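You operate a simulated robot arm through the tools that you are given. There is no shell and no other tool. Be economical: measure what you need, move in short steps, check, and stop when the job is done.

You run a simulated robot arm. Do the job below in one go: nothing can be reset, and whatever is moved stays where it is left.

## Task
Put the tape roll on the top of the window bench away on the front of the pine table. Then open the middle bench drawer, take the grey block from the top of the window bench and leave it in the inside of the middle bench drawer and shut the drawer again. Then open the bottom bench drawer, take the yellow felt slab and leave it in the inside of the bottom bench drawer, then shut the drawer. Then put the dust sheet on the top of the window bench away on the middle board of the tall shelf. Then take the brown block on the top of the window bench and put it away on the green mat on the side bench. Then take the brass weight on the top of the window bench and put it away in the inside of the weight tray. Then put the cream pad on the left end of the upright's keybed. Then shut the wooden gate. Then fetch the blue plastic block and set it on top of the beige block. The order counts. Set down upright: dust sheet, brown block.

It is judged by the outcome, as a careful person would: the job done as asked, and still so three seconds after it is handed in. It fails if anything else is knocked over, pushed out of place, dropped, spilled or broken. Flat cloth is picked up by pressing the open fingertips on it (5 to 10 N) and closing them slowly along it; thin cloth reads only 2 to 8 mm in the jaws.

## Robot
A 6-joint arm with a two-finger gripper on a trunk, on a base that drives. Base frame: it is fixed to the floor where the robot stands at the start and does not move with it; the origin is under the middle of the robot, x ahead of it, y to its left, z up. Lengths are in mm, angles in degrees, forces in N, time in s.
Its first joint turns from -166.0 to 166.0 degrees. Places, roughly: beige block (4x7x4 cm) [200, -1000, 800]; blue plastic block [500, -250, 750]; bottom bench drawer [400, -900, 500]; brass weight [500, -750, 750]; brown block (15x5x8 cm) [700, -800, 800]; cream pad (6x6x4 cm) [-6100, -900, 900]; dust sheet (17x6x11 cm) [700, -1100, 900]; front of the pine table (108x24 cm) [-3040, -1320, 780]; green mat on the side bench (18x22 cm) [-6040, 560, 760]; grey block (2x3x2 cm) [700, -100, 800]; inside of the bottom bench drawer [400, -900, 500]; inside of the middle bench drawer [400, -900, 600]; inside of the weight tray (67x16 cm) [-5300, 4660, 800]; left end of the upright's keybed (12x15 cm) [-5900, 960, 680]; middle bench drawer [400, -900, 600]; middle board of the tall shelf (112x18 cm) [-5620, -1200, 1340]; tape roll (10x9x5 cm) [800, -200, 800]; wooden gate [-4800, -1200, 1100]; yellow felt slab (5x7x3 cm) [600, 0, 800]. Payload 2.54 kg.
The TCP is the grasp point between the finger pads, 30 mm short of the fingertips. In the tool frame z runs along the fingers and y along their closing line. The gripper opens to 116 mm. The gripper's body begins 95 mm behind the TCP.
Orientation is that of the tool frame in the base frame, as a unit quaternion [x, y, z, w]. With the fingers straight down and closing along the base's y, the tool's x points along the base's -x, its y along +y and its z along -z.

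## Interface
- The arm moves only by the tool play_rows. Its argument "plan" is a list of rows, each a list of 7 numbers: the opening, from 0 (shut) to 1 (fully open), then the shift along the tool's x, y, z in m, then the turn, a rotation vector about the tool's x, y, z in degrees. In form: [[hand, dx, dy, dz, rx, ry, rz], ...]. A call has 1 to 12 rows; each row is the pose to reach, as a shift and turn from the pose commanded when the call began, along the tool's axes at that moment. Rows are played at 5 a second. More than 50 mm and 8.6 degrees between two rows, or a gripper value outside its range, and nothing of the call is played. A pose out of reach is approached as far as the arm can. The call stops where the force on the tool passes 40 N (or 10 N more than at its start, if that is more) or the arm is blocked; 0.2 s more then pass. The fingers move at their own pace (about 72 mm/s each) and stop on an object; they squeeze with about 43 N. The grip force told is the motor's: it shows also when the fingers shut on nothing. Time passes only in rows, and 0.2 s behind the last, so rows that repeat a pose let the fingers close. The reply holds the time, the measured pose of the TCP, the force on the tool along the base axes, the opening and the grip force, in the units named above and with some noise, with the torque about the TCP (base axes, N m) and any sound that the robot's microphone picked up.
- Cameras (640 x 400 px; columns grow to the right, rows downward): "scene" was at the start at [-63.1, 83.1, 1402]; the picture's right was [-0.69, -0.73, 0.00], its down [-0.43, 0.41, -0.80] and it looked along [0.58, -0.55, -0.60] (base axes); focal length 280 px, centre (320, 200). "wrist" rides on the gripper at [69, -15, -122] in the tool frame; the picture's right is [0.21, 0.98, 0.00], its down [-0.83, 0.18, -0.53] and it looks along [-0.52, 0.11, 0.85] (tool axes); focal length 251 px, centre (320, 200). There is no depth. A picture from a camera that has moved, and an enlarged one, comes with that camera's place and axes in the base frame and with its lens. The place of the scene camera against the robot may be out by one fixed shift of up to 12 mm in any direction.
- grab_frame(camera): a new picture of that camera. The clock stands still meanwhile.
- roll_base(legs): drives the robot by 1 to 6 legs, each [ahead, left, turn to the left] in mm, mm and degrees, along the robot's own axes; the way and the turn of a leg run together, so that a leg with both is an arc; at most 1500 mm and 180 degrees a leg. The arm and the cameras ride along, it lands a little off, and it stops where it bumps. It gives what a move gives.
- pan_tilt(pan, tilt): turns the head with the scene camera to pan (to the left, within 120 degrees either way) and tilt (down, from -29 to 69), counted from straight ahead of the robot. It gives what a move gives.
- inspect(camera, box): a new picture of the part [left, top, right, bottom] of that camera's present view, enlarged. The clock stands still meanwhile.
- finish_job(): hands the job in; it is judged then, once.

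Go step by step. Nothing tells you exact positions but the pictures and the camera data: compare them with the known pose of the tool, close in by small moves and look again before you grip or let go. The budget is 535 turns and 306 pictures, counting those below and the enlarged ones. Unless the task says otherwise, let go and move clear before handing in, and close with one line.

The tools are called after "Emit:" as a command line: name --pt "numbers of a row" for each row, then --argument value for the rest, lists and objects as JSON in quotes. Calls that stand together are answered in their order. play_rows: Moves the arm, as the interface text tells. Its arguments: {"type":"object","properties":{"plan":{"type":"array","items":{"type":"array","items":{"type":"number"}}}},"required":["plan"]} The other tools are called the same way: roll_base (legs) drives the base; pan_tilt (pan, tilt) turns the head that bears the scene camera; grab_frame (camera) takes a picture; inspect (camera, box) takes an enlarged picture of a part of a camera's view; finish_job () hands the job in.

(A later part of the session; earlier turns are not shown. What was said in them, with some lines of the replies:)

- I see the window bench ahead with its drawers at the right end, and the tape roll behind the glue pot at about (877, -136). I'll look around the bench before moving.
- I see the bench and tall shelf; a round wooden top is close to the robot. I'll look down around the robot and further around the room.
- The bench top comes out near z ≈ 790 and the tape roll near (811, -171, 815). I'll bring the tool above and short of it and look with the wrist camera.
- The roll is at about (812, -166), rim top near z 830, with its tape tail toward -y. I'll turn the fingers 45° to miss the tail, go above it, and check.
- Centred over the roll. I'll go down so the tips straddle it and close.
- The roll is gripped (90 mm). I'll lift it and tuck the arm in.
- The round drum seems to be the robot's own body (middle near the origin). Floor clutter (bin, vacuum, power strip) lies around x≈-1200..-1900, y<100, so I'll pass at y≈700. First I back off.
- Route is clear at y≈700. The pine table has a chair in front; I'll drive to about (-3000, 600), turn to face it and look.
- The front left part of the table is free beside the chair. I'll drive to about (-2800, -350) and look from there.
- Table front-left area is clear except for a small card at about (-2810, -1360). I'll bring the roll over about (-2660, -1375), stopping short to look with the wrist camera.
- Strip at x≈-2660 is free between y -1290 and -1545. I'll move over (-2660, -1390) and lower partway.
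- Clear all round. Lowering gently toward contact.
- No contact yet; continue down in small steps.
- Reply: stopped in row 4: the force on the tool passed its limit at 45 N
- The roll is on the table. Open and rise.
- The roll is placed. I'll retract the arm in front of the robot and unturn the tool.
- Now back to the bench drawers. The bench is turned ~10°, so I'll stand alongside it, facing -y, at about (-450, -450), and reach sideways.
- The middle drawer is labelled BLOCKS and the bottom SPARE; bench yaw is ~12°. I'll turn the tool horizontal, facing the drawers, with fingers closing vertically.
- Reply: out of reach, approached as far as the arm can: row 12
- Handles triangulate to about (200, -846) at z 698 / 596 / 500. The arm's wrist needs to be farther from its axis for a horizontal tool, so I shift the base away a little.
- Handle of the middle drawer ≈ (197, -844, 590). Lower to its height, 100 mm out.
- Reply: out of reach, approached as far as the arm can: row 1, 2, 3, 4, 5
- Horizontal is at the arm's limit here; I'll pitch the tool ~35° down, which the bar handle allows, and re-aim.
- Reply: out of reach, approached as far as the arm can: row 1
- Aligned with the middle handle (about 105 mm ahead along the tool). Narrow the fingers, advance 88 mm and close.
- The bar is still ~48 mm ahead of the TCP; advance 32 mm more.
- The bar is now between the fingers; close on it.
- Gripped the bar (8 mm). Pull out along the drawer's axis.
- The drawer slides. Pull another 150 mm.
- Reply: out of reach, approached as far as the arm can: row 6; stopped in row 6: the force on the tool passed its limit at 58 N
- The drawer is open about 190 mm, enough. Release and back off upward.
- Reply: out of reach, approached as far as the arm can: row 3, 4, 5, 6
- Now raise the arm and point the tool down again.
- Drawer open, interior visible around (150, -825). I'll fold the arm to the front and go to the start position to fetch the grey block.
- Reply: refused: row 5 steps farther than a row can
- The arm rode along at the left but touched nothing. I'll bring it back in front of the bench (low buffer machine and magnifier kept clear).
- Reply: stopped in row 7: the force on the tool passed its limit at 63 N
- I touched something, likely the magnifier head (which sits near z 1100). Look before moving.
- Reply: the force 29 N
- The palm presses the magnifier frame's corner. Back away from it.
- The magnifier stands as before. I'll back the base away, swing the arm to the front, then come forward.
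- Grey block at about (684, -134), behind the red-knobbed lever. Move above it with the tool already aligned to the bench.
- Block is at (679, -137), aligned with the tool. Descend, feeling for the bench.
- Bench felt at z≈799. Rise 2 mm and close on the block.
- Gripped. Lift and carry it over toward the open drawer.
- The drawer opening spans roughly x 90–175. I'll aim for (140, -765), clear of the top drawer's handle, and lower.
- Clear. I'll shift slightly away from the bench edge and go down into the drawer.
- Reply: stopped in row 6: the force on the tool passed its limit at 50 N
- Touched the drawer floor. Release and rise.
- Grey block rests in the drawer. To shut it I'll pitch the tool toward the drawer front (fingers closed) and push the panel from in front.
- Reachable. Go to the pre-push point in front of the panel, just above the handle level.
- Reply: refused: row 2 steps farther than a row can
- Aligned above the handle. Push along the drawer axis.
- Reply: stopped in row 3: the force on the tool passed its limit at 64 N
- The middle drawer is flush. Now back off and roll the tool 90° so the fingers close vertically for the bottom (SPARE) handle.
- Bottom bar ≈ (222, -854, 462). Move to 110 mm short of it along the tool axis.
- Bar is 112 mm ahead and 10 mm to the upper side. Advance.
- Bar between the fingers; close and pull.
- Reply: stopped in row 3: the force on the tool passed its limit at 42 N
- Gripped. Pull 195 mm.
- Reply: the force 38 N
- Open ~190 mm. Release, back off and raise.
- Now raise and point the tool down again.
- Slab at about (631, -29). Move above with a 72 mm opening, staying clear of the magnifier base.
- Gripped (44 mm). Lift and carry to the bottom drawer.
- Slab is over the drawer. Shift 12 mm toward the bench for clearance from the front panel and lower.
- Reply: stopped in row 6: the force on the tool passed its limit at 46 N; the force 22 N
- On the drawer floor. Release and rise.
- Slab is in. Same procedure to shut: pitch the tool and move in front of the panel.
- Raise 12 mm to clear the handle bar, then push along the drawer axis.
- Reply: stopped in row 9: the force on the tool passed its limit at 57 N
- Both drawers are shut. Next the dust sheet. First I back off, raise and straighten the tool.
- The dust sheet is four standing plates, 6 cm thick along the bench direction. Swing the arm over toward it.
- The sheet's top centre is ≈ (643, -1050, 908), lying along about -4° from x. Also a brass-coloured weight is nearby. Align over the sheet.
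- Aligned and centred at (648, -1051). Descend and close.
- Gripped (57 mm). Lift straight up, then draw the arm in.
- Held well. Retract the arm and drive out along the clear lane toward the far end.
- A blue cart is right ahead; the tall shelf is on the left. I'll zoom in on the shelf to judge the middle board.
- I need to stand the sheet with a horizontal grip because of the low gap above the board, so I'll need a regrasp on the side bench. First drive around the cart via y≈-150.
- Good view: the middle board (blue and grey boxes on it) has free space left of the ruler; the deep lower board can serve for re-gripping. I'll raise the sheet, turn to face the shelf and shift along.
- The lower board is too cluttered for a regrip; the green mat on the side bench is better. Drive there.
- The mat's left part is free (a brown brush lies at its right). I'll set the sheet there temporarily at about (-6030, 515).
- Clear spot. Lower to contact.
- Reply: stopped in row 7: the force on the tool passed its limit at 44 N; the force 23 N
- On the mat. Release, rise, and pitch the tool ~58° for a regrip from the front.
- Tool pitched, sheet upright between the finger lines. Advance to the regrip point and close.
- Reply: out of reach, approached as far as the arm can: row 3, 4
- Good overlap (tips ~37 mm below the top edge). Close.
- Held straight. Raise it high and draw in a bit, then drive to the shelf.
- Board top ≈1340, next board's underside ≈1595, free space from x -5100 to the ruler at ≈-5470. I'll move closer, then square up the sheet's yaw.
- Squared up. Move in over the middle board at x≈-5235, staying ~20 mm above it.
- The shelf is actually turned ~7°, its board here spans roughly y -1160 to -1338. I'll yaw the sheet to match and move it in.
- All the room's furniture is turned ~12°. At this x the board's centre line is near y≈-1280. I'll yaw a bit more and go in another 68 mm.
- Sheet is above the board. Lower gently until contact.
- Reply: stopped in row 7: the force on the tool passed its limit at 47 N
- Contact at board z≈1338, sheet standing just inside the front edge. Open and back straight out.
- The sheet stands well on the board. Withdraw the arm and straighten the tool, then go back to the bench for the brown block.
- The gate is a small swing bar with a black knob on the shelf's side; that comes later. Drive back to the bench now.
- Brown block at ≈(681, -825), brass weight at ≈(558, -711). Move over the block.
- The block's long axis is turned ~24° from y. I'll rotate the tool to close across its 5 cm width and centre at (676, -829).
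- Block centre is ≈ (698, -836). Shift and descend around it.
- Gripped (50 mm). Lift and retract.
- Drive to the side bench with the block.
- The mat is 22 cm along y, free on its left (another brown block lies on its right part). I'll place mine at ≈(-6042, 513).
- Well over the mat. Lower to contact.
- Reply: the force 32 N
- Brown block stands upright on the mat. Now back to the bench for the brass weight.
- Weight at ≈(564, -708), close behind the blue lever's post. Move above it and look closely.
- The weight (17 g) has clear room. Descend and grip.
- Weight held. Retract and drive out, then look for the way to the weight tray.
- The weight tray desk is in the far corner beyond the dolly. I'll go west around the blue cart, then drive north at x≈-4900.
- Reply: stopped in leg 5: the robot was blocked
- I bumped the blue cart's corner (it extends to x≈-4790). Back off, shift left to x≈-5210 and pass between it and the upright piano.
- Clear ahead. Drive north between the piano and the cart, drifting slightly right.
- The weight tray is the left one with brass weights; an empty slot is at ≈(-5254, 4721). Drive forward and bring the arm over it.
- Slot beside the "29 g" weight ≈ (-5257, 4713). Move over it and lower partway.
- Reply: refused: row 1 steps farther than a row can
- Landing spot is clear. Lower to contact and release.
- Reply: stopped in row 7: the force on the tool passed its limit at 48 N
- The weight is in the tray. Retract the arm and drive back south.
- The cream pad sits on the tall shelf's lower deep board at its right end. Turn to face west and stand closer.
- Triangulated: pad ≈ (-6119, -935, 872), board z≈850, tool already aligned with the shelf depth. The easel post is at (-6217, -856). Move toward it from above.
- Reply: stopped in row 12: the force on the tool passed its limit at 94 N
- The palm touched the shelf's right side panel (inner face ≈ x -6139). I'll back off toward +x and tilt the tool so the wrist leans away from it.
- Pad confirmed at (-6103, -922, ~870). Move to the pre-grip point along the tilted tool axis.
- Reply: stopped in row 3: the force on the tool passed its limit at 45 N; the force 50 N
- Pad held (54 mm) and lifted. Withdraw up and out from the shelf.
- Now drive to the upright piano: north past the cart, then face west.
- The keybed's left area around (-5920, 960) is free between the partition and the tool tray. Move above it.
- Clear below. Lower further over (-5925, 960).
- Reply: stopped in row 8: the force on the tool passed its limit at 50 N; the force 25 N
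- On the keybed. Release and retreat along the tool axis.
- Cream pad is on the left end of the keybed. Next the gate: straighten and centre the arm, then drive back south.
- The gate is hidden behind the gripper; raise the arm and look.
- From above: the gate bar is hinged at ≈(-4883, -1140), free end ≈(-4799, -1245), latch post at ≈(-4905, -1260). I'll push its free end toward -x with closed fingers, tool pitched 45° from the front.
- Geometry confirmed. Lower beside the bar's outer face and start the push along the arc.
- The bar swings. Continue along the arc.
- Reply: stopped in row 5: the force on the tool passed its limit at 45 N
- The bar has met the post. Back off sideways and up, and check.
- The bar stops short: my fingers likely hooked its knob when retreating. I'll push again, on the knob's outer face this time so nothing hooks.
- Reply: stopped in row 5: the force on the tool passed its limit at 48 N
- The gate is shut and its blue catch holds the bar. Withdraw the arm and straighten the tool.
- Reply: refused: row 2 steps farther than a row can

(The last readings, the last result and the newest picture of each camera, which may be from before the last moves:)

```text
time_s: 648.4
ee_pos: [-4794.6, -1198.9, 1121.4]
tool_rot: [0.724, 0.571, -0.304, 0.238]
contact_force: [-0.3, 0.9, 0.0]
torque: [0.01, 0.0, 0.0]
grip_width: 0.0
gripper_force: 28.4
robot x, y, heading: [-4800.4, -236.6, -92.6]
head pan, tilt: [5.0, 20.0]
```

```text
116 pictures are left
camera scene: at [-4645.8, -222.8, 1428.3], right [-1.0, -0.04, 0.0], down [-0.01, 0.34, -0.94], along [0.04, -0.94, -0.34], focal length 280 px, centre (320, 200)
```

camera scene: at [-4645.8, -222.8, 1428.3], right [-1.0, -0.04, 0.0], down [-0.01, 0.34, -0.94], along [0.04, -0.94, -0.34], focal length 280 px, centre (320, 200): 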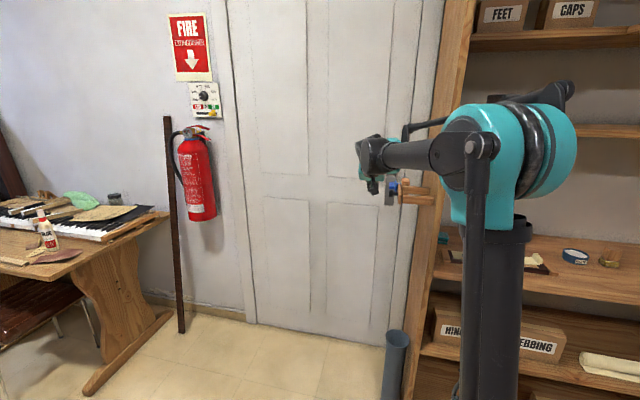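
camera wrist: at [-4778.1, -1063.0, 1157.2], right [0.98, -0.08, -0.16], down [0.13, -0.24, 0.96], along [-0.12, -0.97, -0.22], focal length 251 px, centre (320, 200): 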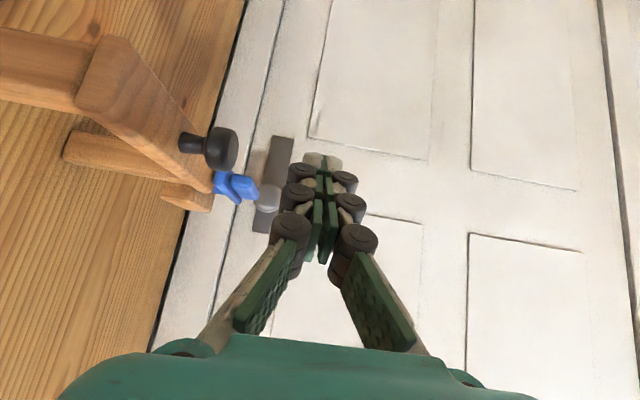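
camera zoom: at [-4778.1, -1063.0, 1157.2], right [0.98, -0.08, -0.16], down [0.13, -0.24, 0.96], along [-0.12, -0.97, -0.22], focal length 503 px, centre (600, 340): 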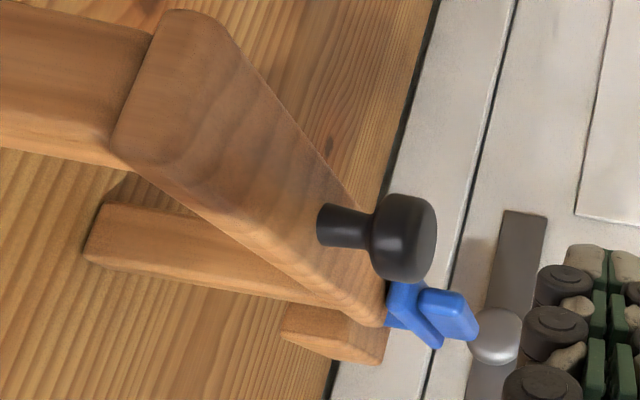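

Emit:
play_rows --pt "0 -0.02 0.02 -0.02 0 0 0" --pt "0 -0.053 0.03 -0.053 0 0 0" --pt "0 -0.086 0.03 -0.086 0 0 0" --pt "0 -0.12 0.03 -0.12 0 0 0" --pt "0 -0.09 0.03 -0.152 0 6 0" --pt "0 -0.058 0.03 -0.185 0 12 0" --pt "0 -0.026 0.03 -0.218 0 18 0" --pt "0 0.006 0.03 -0.251 0 25 0" --pt "0 0.036 0.03 -0.285 0 32 0" --pt "0 0.055 0.03 -0.315 0 39 0" --pt "0 0.062 0.03 -0.34 0 45 0"

Emit:
roll_base --legs '[[-120, 0, 0], [0, 0, 92.7], [1500, 0, 0], [100, 0, 0], [0, 800, 0], [1400, 0, 0]]'

```text
time_s: 650.8
ee_pos: [-4697.9, -929.6, 1314.0]
tool_rot: [0.785, 0.619, -0.004, 0.001]
contact_force: [0.3, 0.0, -0.1]
torque: [-0.01, 0.0, 0.02]
grip_width: 0.0
gripper_force: 29.0
robot x, y, heading: [-4800.3, -235.2, -93.2]
head pan, tilt: [5.0, 20.0]
```

```text
time_s: 674.1
ee_pos: [-1141.5, 904.5, 1314.7]
tool_rot: [0.076, 0.997, -0.003, 0.004]
contact_force: [0.1, -1.5, -0.7]
torque: [-0.02, 0.0, 0.0]
grip_width: 0.0
gripper_force: 28.5
robot x, y, heading: [-1824.4, 748.0, 2.2]
head pan, tilt: [5.0, 20.0]
```

Emit:
roll_base --legs '[[1515, -150, -2.2], [0, -1260, 0]]'

Emit:
pan_tilt --pan -5 --tilt 40

Emit:
grab_frame --camera "scene"

Emit:
grab_frame --camera "wrist"

```text
refused: 1515 is not a number from -1500 to 1500
```

```text
time_s: 675.0
ee_pos: [-1142.1, 904.0, 1314.6]
tool_rot: [0.075, 0.997, -0.001, 0.004]
contact_force: [-0.2, 0.0, -0.3]
torque: [-0.02, 0.0, 0.0]
grip_width: 0.0
gripper_force: 28.4
robot x, y, heading: [-1824.6, 746.2, 2.2]
head pan, tilt: [-5.0, 40.0]
```

```text
115 pictures are left
camera scene: at [-1871.7, 880.4, 1397.0], right [-0.05, -1.0, 0.0], down [-0.64, 0.03, -0.77], along [0.77, -0.04, -0.64], focal length 280 px, centre (320, 200)
```

scene: 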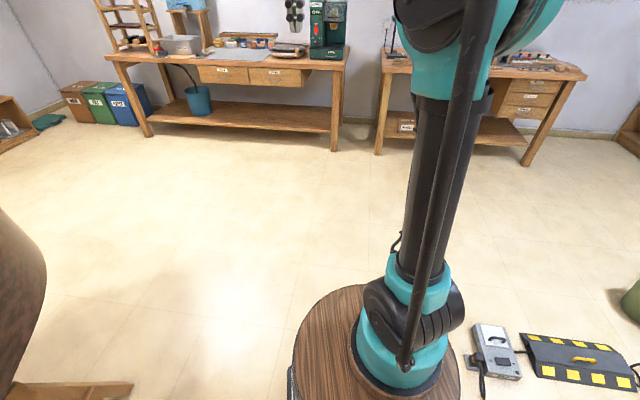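

```text
114 pictures are left
camera wrist: at [-1214.2, 900.6, 1435.3], right [-0.06, 1.0, 0.0], down [0.84, 0.06, 0.54], along [0.54, 0.03, -0.84], focal length 251 px, centre (320, 200)
```

wrist: 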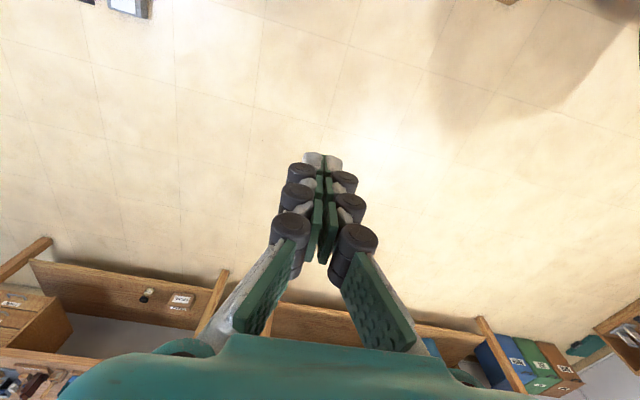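

Emit:
roll_base --legs '[[0, -90, -2.2], [1500, 0, 0], [10, -1250, 0]]'

Emit:
grab_frame --camera "scene"

Emit:
grab_frame --camera "wrist"

```text
time_s: 689.0
ee_pos: [396.3, -447.2, 1315.0]
tool_rot: [0.088, 0.996, -0.001, 0.004]
contact_force: [-0.3, 0.4, 0.1]
torque: [0.0, -0.02, 0.01]
grip_width: 0.0
gripper_force: 28.3
robot x, y, heading: [-292.4, -591.7, 0.6]
head pan, tilt: [-5.0, 40.0]
```

```text
113 pictures are left
camera scene: at [-333.7, -451.6, 1396.9], right [-0.08, -1.0, 0.0], down [-0.64, 0.05, -0.77], along [0.76, -0.06, -0.64], focal length 280 px, centre (320, 200)
```

scene: 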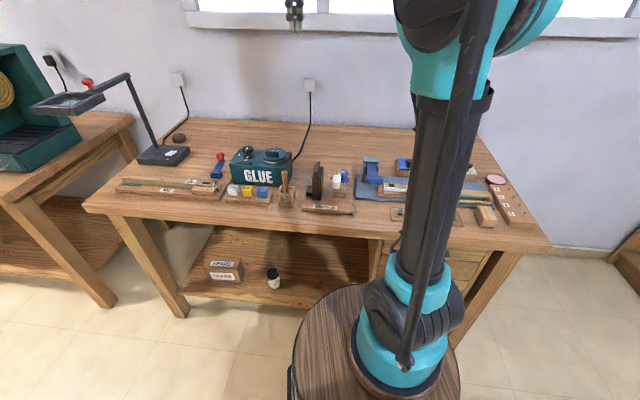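

```text
112 pictures are left
camera wrist: at [323.9, -447.9, 1435.3], right [-0.04, 1.0, 0.0], down [0.84, 0.04, 0.54], along [0.54, 0.02, -0.84], focal length 251 px, centre (320, 200)
```

wrist: 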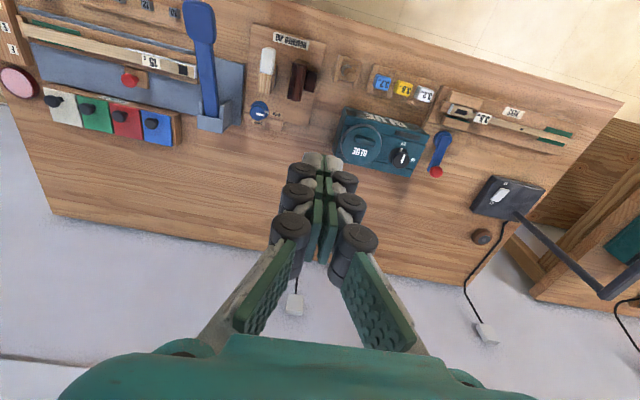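

Blue block at ≈(399, -307) in the small cube rack. Move above it.

Emit:
play_rows --pt "0.3 0.003 0.017 0.04 0 0 0" --pt "0.5 0.006 0.035 0.08 0 0 0" --pt "0.5 0.008 0.052 0.12 0 0 0" --pt "0.5 0.011 0.069 0.16 0 0 0" --pt "0.5 0.014 0.086 0.2 0 0 0" --pt "0.5 0.016 0.103 0.24 0 0 0" --pt "0.5 0.019 0.12 0.28 0 0 0" --pt "0.5 0.022 0.138 0.32 0 0 0"

Emit:
grab_frame --camera "wrist"

Emit:
inspect --camera "scene" --box '[200, 140, 340, 240]'

```text
time_s: 690.8
ee_pos: [401.4, -306.5, 995.3]
tool_rot: [0.089, 0.996, -0.002, 0.004]
contact_force: [-0.1, -0.8, -0.2]
torque: [-0.03, -0.02, 0.0]
grip_width: 57.8
gripper_force: 0.0
robot x, y, heading: [-289.8, -585.0, 0.6]
head pan, tilt: [-5.0, 40.0]
```

```text
111 pictures are left
camera wrist: at [327.7, -308.4, 1116.2], right [-0.04, 1.0, 0.0], down [0.84, 0.04, 0.54], along [0.54, 0.02, -0.84], focal length 251 px, centre (320, 200)
```

wrist: 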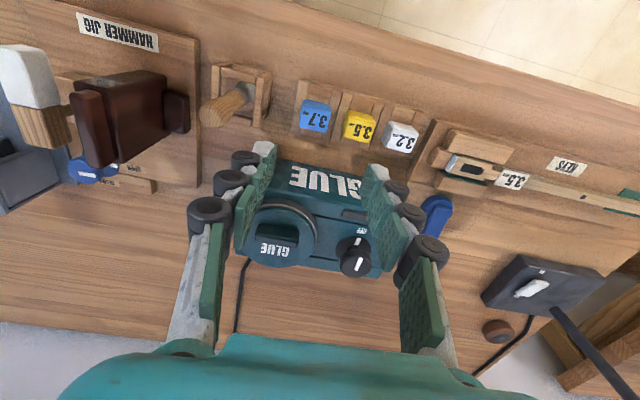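

```text
4.00 times, centred on (270, 190) of scene
camera zoom: at [-333.9, -451.7, 1396.9], right [-0.08, -1.0, 0.0], down [-0.64, 0.05, -0.77], along [0.76, -0.06, -0.64], focal length 1119 px, centre (520, 240)
```

zoom: 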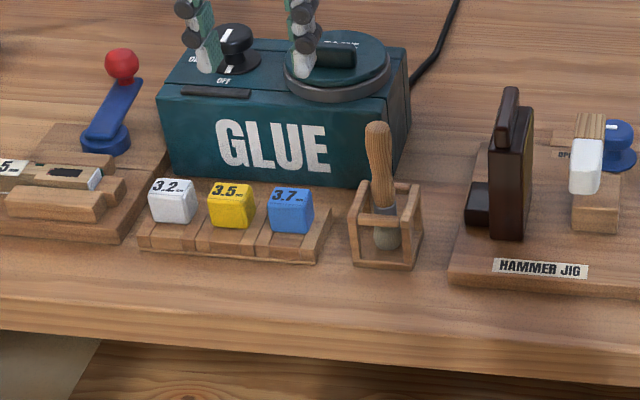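

The blue block's top is ≈(386, -311, 850), with ~23 mm gaps beside it. Move above with a 42 mm opening and check alignment.

Emit:
play_rows --pt "0.36 0.007 -0.004 0.03 0 0 0" --pt "0.36 0.014 -0.007 0.06 0 0 1.5" --pt "0.36 0.014 -0.007 0.09 0 0 2"

Emit:
grab_frame --camera "wrist"

```text
time_s: 691.6
ee_pos: [386.6, -311.8, 903.5]
tool_rot: [0.106, 0.994, -0.002, 0.005]
contact_force: [-0.3, -0.4, -0.1]
torque: [-0.01, 0.01, 0.01]
grip_width: 41.6
gripper_force: 0.0
robot x, y, heading: [-292.4, -587.0, 0.6]
head pan, tilt: [-5.0, 40.0]
```

```text
109 pictures are left
camera wrist: at [314.2, -311.6, 1024.2], right [0.0, 1.0, 0.0], down [0.84, 0.01, 0.54], along [0.54, 0.0, -0.84], focal length 251 px, centre (320, 200)
```

wrist: 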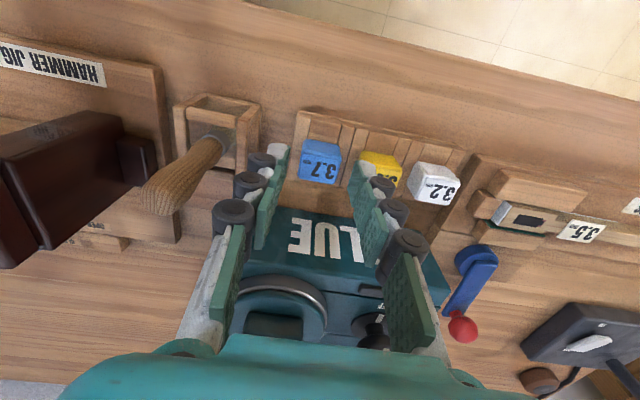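

Block centre ≈ (399, -312), top ≈ 840–850. Shift forward 12 mm and descend to its upper part.

Emit:
play_rows --pt "0.33 -0.006 0.0013 0.01 0 0 0" --pt "0.33 -0.012 0.0025 0.02 0 0 0" --pt "0.33 -0.012 0.0025 0.035 0 0 0" --pt "0.33 -0.012 0.0025 0.045 0 0 0"

Emit:
grab_frame --camera "wrist"

```text
time_s: 692.6
ee_pos: [399.8, -313.4, 858.2]
tool_rot: [0.106, 0.994, -0.002, 0.005]
contact_force: [-0.7, 0.6, -0.2]
torque: [-0.03, 0.0, 0.01]
grip_width: 38.3
gripper_force: 0.0
robot x, y, heading: [-291.0, -583.8, 0.5]
head pan, tilt: [-5.0, 40.0]
```

```text
108 pictures are left
camera wrist: at [327.1, -312.5, 978.5], right [0.0, 1.0, 0.0], down [0.84, 0.01, 0.54], along [0.54, 0.0, -0.84], focal length 251 px, centre (320, 200)
```

wrist: 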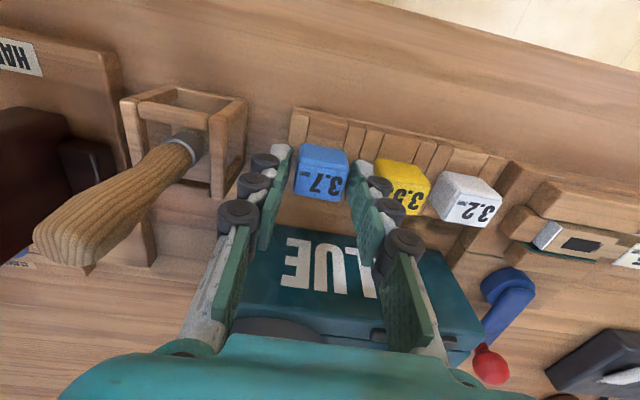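

Well straddled. Close and lift.

Emit:
play_rows --pt "0.33 0 0 0.002 0 0 0" --pt "0.15 0 0 0.002 0 0 0" --pt "0 0 0 0.002 0 0 0" --pt "0 0 0 0.002 0 0 0" --pt "0 0 0 -0.02 0 0 0" --pt "0 0 0 -0.06 0 0 0" --pt "0 0 0 -0.105 0 0 0" --pt "0 0 0 -0.15 0 0 0" --pt "0 0 0 -0.19 0 0 0"

Emit:
grab_frame --camera "wrist"

```text
time_s: 694.6
ee_pos: [397.1, -314.0, 1048.5]
tool_rot: [0.105, 0.994, -0.002, 0.005]
contact_force: [0.6, 0.4, -1.2]
torque: [0.01, 0.01, -0.04]
grip_width: 30.2
gripper_force: 43.1
robot x, y, heading: [-291.3, -586.8, 0.5]
head pan, tilt: [-5.0, 40.0]
```

```text
107 pictures are left
camera wrist: at [324.7, -312.1, 1169.3], right [0.0, 1.0, 0.0], down [0.84, 0.01, 0.54], along [0.54, 0.0, -0.84], focal length 251 px, centre (320, 200)
```

wrist: 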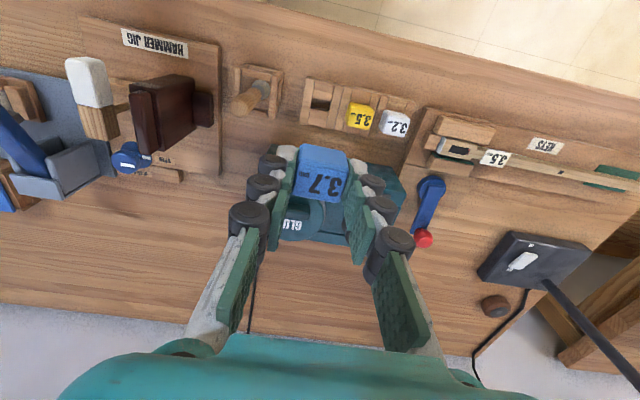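

Blue block held (30 mm). Carry it toward the beige block at ≈(229, -983).

Emit:
play_rows --pt "0 0.0016 -0.046 0 0 0 0" --pt "0 0.0033 -0.092 0 0 0 0" --pt "0 0.005 -0.138 0 0 0 0" --pt "0 0.0065 -0.184 0 0 0 0" --pt "0 0.008 -0.23 0 0 0 0" --pt "0 0.01 -0.276 0 0 0 0" --pt "0 0.0115 -0.322 0 0 0 0" --pt "0 0.013 -0.368 0 0 0 0" --pt "0 0.015 -0.414 0 0 0 0" --pt "0 0.0165 -0.46 0 0 0 0" --pt "0 0.018 -0.506 0 0 0 0" --pt "0 0.02 -0.552 0 0 0 0"

Emit:
grab_frame --camera "wrist"

Emit:
pan_tilt --pan -30 --tilt 45

Emit:
grab_frame --camera "scene"

```text
time_s: 697.2
ee_pos: [260.8, -848.4, 1050.1]
tool_rot: [0.106, 0.994, -0.002, 0.004]
contact_force: [0.2, 0.7, -0.6]
torque: [0.0, -0.01, 0.0]
grip_width: 30.2
gripper_force: 43.2
robot x, y, heading: [-289.2, -585.0, 0.8]
head pan, tilt: [-5.0, 40.0]
```

```text
106 pictures are left
camera wrist: at [189.2, -848.5, 1170.7], right [0.0, 1.0, 0.0], down [0.84, 0.01, 0.54], along [0.54, 0.0, -0.84], focal length 251 px, centre (320, 200)
```

wrist: 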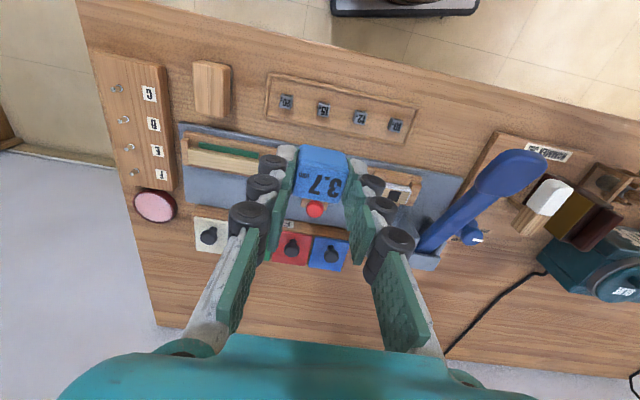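

```text
time_s: 698.1
ee_pos: [261.9, -848.8, 1049.4]
tool_rot: [0.106, 0.994, -0.003, 0.004]
contact_force: [0.0, 0.1, 0.5]
torque: [-0.01, -0.02, -0.01]
grip_width: 30.1
gripper_force: 43.0
robot x, y, heading: [-291.3, -582.1, 0.6]
head pan, tilt: [-30.0, 45.0]
```

```text
105 pictures are left
camera scene: at [-347.6, -485.0, 1389.7], right [-0.49, -0.87, 0.0], down [-0.62, 0.35, -0.71], along [0.62, -0.35, -0.71], focal length 280 px, centre (320, 200)
```

scene: 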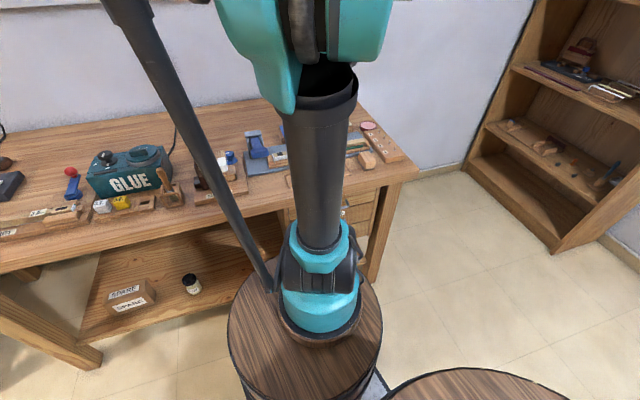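

Emit:
play_rows --pt "0 -0.004 -0.045 0 0 0 0" --pt "0 -0.008 -0.09 0 0 0 0" --pt "0 -0.011 -0.125 0.02 0 0 0" --pt "0 -0.011 -0.125 0.06 0 0 0"

Emit:
grab_frame --camera "wrist"

```text
time_s: 699.1
ee_pos: [246.5, -972.0, 992.5]
tool_rot: [0.105, 0.994, -0.003, 0.004]
contact_force: [0.3, 0.7, -0.4]
torque: [-0.02, -0.01, 0.01]
grip_width: 30.3
gripper_force: 42.9
robot x, y, heading: [-290.4, -587.6, 0.5]
head pan, tilt: [-30.0, 45.0]
```

```text
104 pictures are left
camera wrist: at [175.4, -971.5, 1112.5], right [0.0, 1.0, 0.0], down [0.84, 0.01, 0.54], along [0.54, 0.0, -0.84], focal length 251 px, centre (320, 200)
```

wrist: 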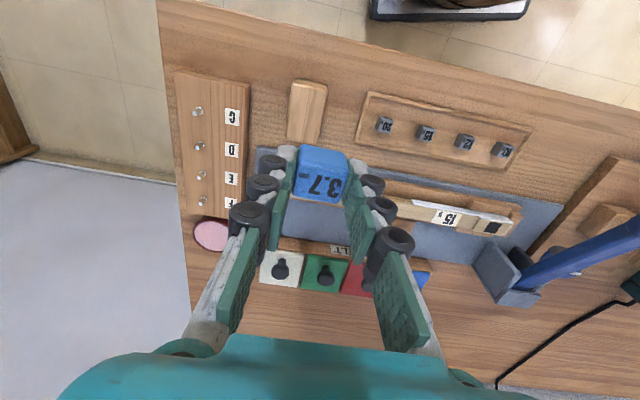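

Beige block's top centre ≈ (244, -985). Align and descend close, then check.

Emit:
play_rows --pt "0 0 -0.013 0.03 0 0 0" --pt "0 0 -0.013 0.06 0 0 0" --pt "0 0 -0.013 0.08 0 0 0" --pt "0 0 -0.013 0.095 0 0 0"

Emit:
grab_frame --camera "wrist"

Emit:
inspect --camera "scene" --box '[300, 90, 440, 190]'

```text
time_s: 700.1
ee_pos: [244.8, -985.7, 895.6]
tool_rot: [0.106, 0.994, -0.002, 0.004]
contact_force: [0.0, 0.2, -0.7]
torque: [-0.03, 0.01, -0.02]
grip_width: 30.2
gripper_force: 43.5
robot x, y, heading: [-292.3, -586.8, 0.7]
head pan, tilt: [-30.0, 45.0]
```

```text
103 pictures are left
camera wrist: at [172.8, -984.6, 1016.4], right [0.0, 1.0, 0.0], down [0.84, 0.01, 0.54], along [0.54, 0.0, -0.84], focal length 251 px, centre (320, 200)
```

wrist: 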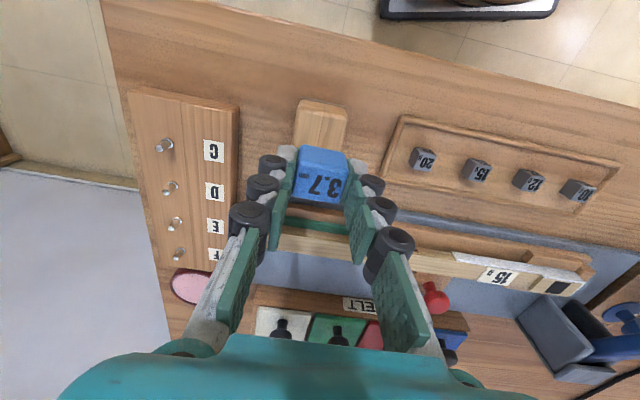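

```text
4.00 times, centred on (370, 140) of scene
camera zoom: at [-347.7, -485.1, 1389.7], right [-0.49, -0.87, 0.0], down [-0.62, 0.35, -0.71], along [0.62, -0.35, -0.71], focal length 1119 px, centre (120, 440)
```

zoom: 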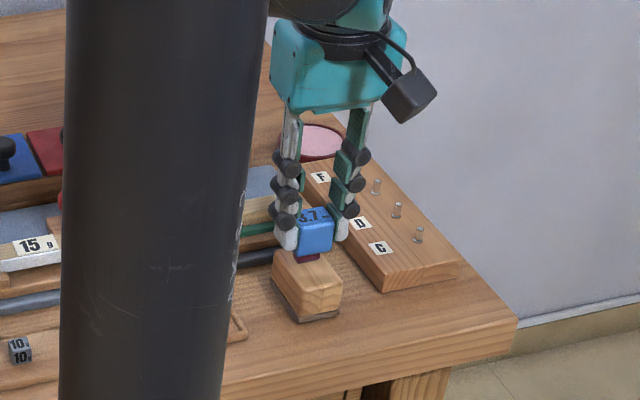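

Aligned. Lower in small steps until it touches the beige block.

Emit:
play_rows --pt "0 0.003 -0.0005 0.006 0 0 0" --pt "0 0.003 -0.0005 0.01 0 0 0" --pt "0 0.003 -0.0005 0.013 0 0 0" --pt "0 0.003 -0.0005 0.016 0 0 0" --pt "0 0.003 -0.0005 0.018 0 0 0" --pt "0 0.003 -0.0005 0.02 0 0 0" --pt "0 0.003 -0.0005 0.022 0 0 0"

Emit:
inspect --camera "scene" --box '[340, 110, 410, 180]'

```text
time_s: 701.7
ee_pos: [240.8, -984.0, 873.2]
tool_rot: [0.106, 0.994, -0.002, 0.004]
contact_force: [-1.5, -1.0, 30.7]
torque: [0.0, 0.0, -0.01]
grip_width: 29.9
gripper_force: 42.6
robot x, y, heading: [-297.4, -584.9, 0.7]
head pan, tilt: [-30.0, 45.0]
```

```text
5.71 times, centred on (375, 145) of scene
camera zoom: at [-348.4, -484.6, 1389.6], right [-0.49, -0.87, 0.0], down [-0.62, 0.35, -0.71], along [0.62, -0.35, -0.71], focal length 1598 px, centre (6, 514)
```

zoom: 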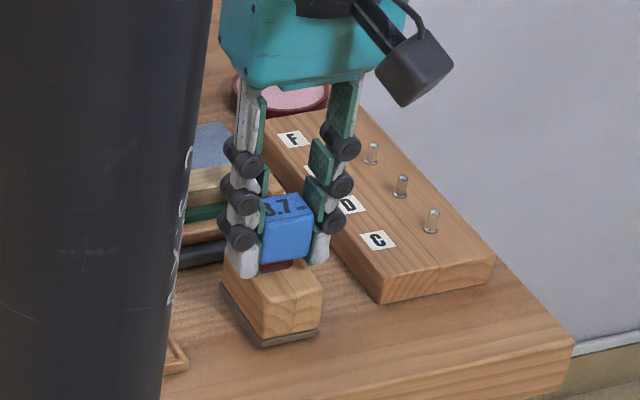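

Contact made. Ease off 2 mm, open gently and rise.

Emit:
play_rows --pt "0 0 0 -0.002 0 0 0" --pt "0.28 0 0 -0.002 0 0 0" --pt "0.36 0 0 -0.002 0 0 0" --pt "0.4 0 0 -0.002 0 0 0" --pt "0.4 0 0 -0.02 0 0 0" --pt "0.4 0 0 -0.05 0 0 0" --pt "0.4 0 0 -0.095 0 0 0" --pt "0.4 0 0 -0.14 0 0 0" --pt "0.4 0 0 -0.185 0 0 0"

Emit:
inspect --camera "scene" --box '[340, 110, 410, 180]'

Emit:
grab_frame --camera "wrist"

```text
time_s: 703.7
ee_pos: [240.9, -984.2, 1057.8]
tool_rot: [0.105, 0.994, -0.002, 0.004]
contact_force: [0.0, -0.6, 0.6]
torque: [0.03, 0.02, 0.01]
grip_width: 46.8
gripper_force: 0.0
robot x, y, heading: [-288.4, -591.1, 0.5]
head pan, tilt: [-30.0, 45.0]
```

```text
5.71 times, centred on (375, 145) of scene
camera zoom: at [-347.6, -485.2, 1389.7], right [-0.49, -0.87, 0.0], down [-0.62, 0.35, -0.71], along [0.62, -0.35, -0.71], focal length 1598 px, centre (6, 514)
```

zoom: 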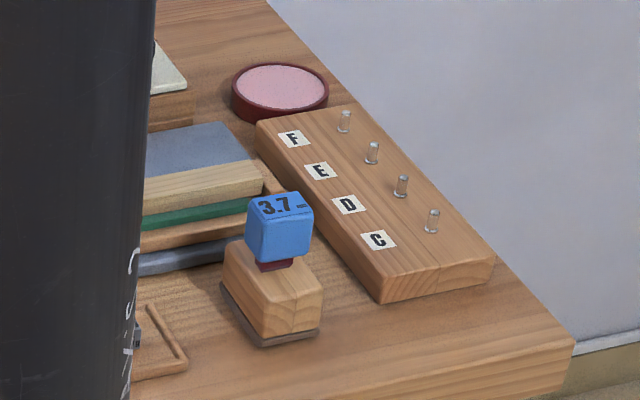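

```text
99 pictures are left
camera wrist: at [168.4, -984.3, 1179.4], right [0.0, 1.0, 0.0], down [0.84, 0.01, 0.54], along [0.54, 0.0, -0.84], focal length 251 px, centre (320, 200)
```

wrist: 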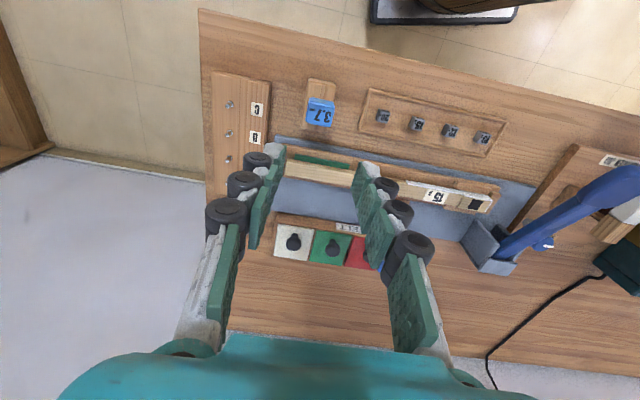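

The blue block stands on the beige block and the arm is clear. I'll take one last look at the drawers and bench before handing in.

Emit:
pan_tilt --pan -15 --tilt 40

Emit:
grab_frame --camera "scene"

```text
time_s: 704.5
ee_pos: [240.7, -984.0, 1057.7]
tool_rot: [0.106, 0.994, -0.002, 0.004]
contact_force: [0.4, 0.1, 0.2]
torque: [-0.01, 0.01, 0.05]
grip_width: 46.6
gripper_force: 0.0
robot x, y, heading: [-293.9, -586.8, 0.7]
head pan, tilt: [-15.0, 40.0]
```

```text
98 pictures are left
camera scene: at [-336.2, -466.4, 1396.9], right [-0.25, -0.97, 0.0], down [-0.62, 0.16, -0.77], along [0.74, -0.19, -0.64], focal length 280 px, centre (320, 200)
```

scene: 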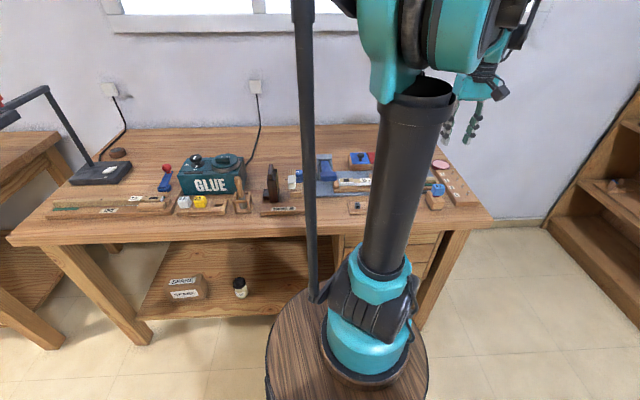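

The bench is in order, both drawers are shut, and the blue block sits on the beige block. Handing in.

Emit:
finish_job

```text
The job is handed in.
```

All nine tasks were done in the order asked and handed in; on the way I brushed the magnifier stand and bumped the blue cart and the tall shelf's side panel, and nothing looked moved in the pictures afterwards.
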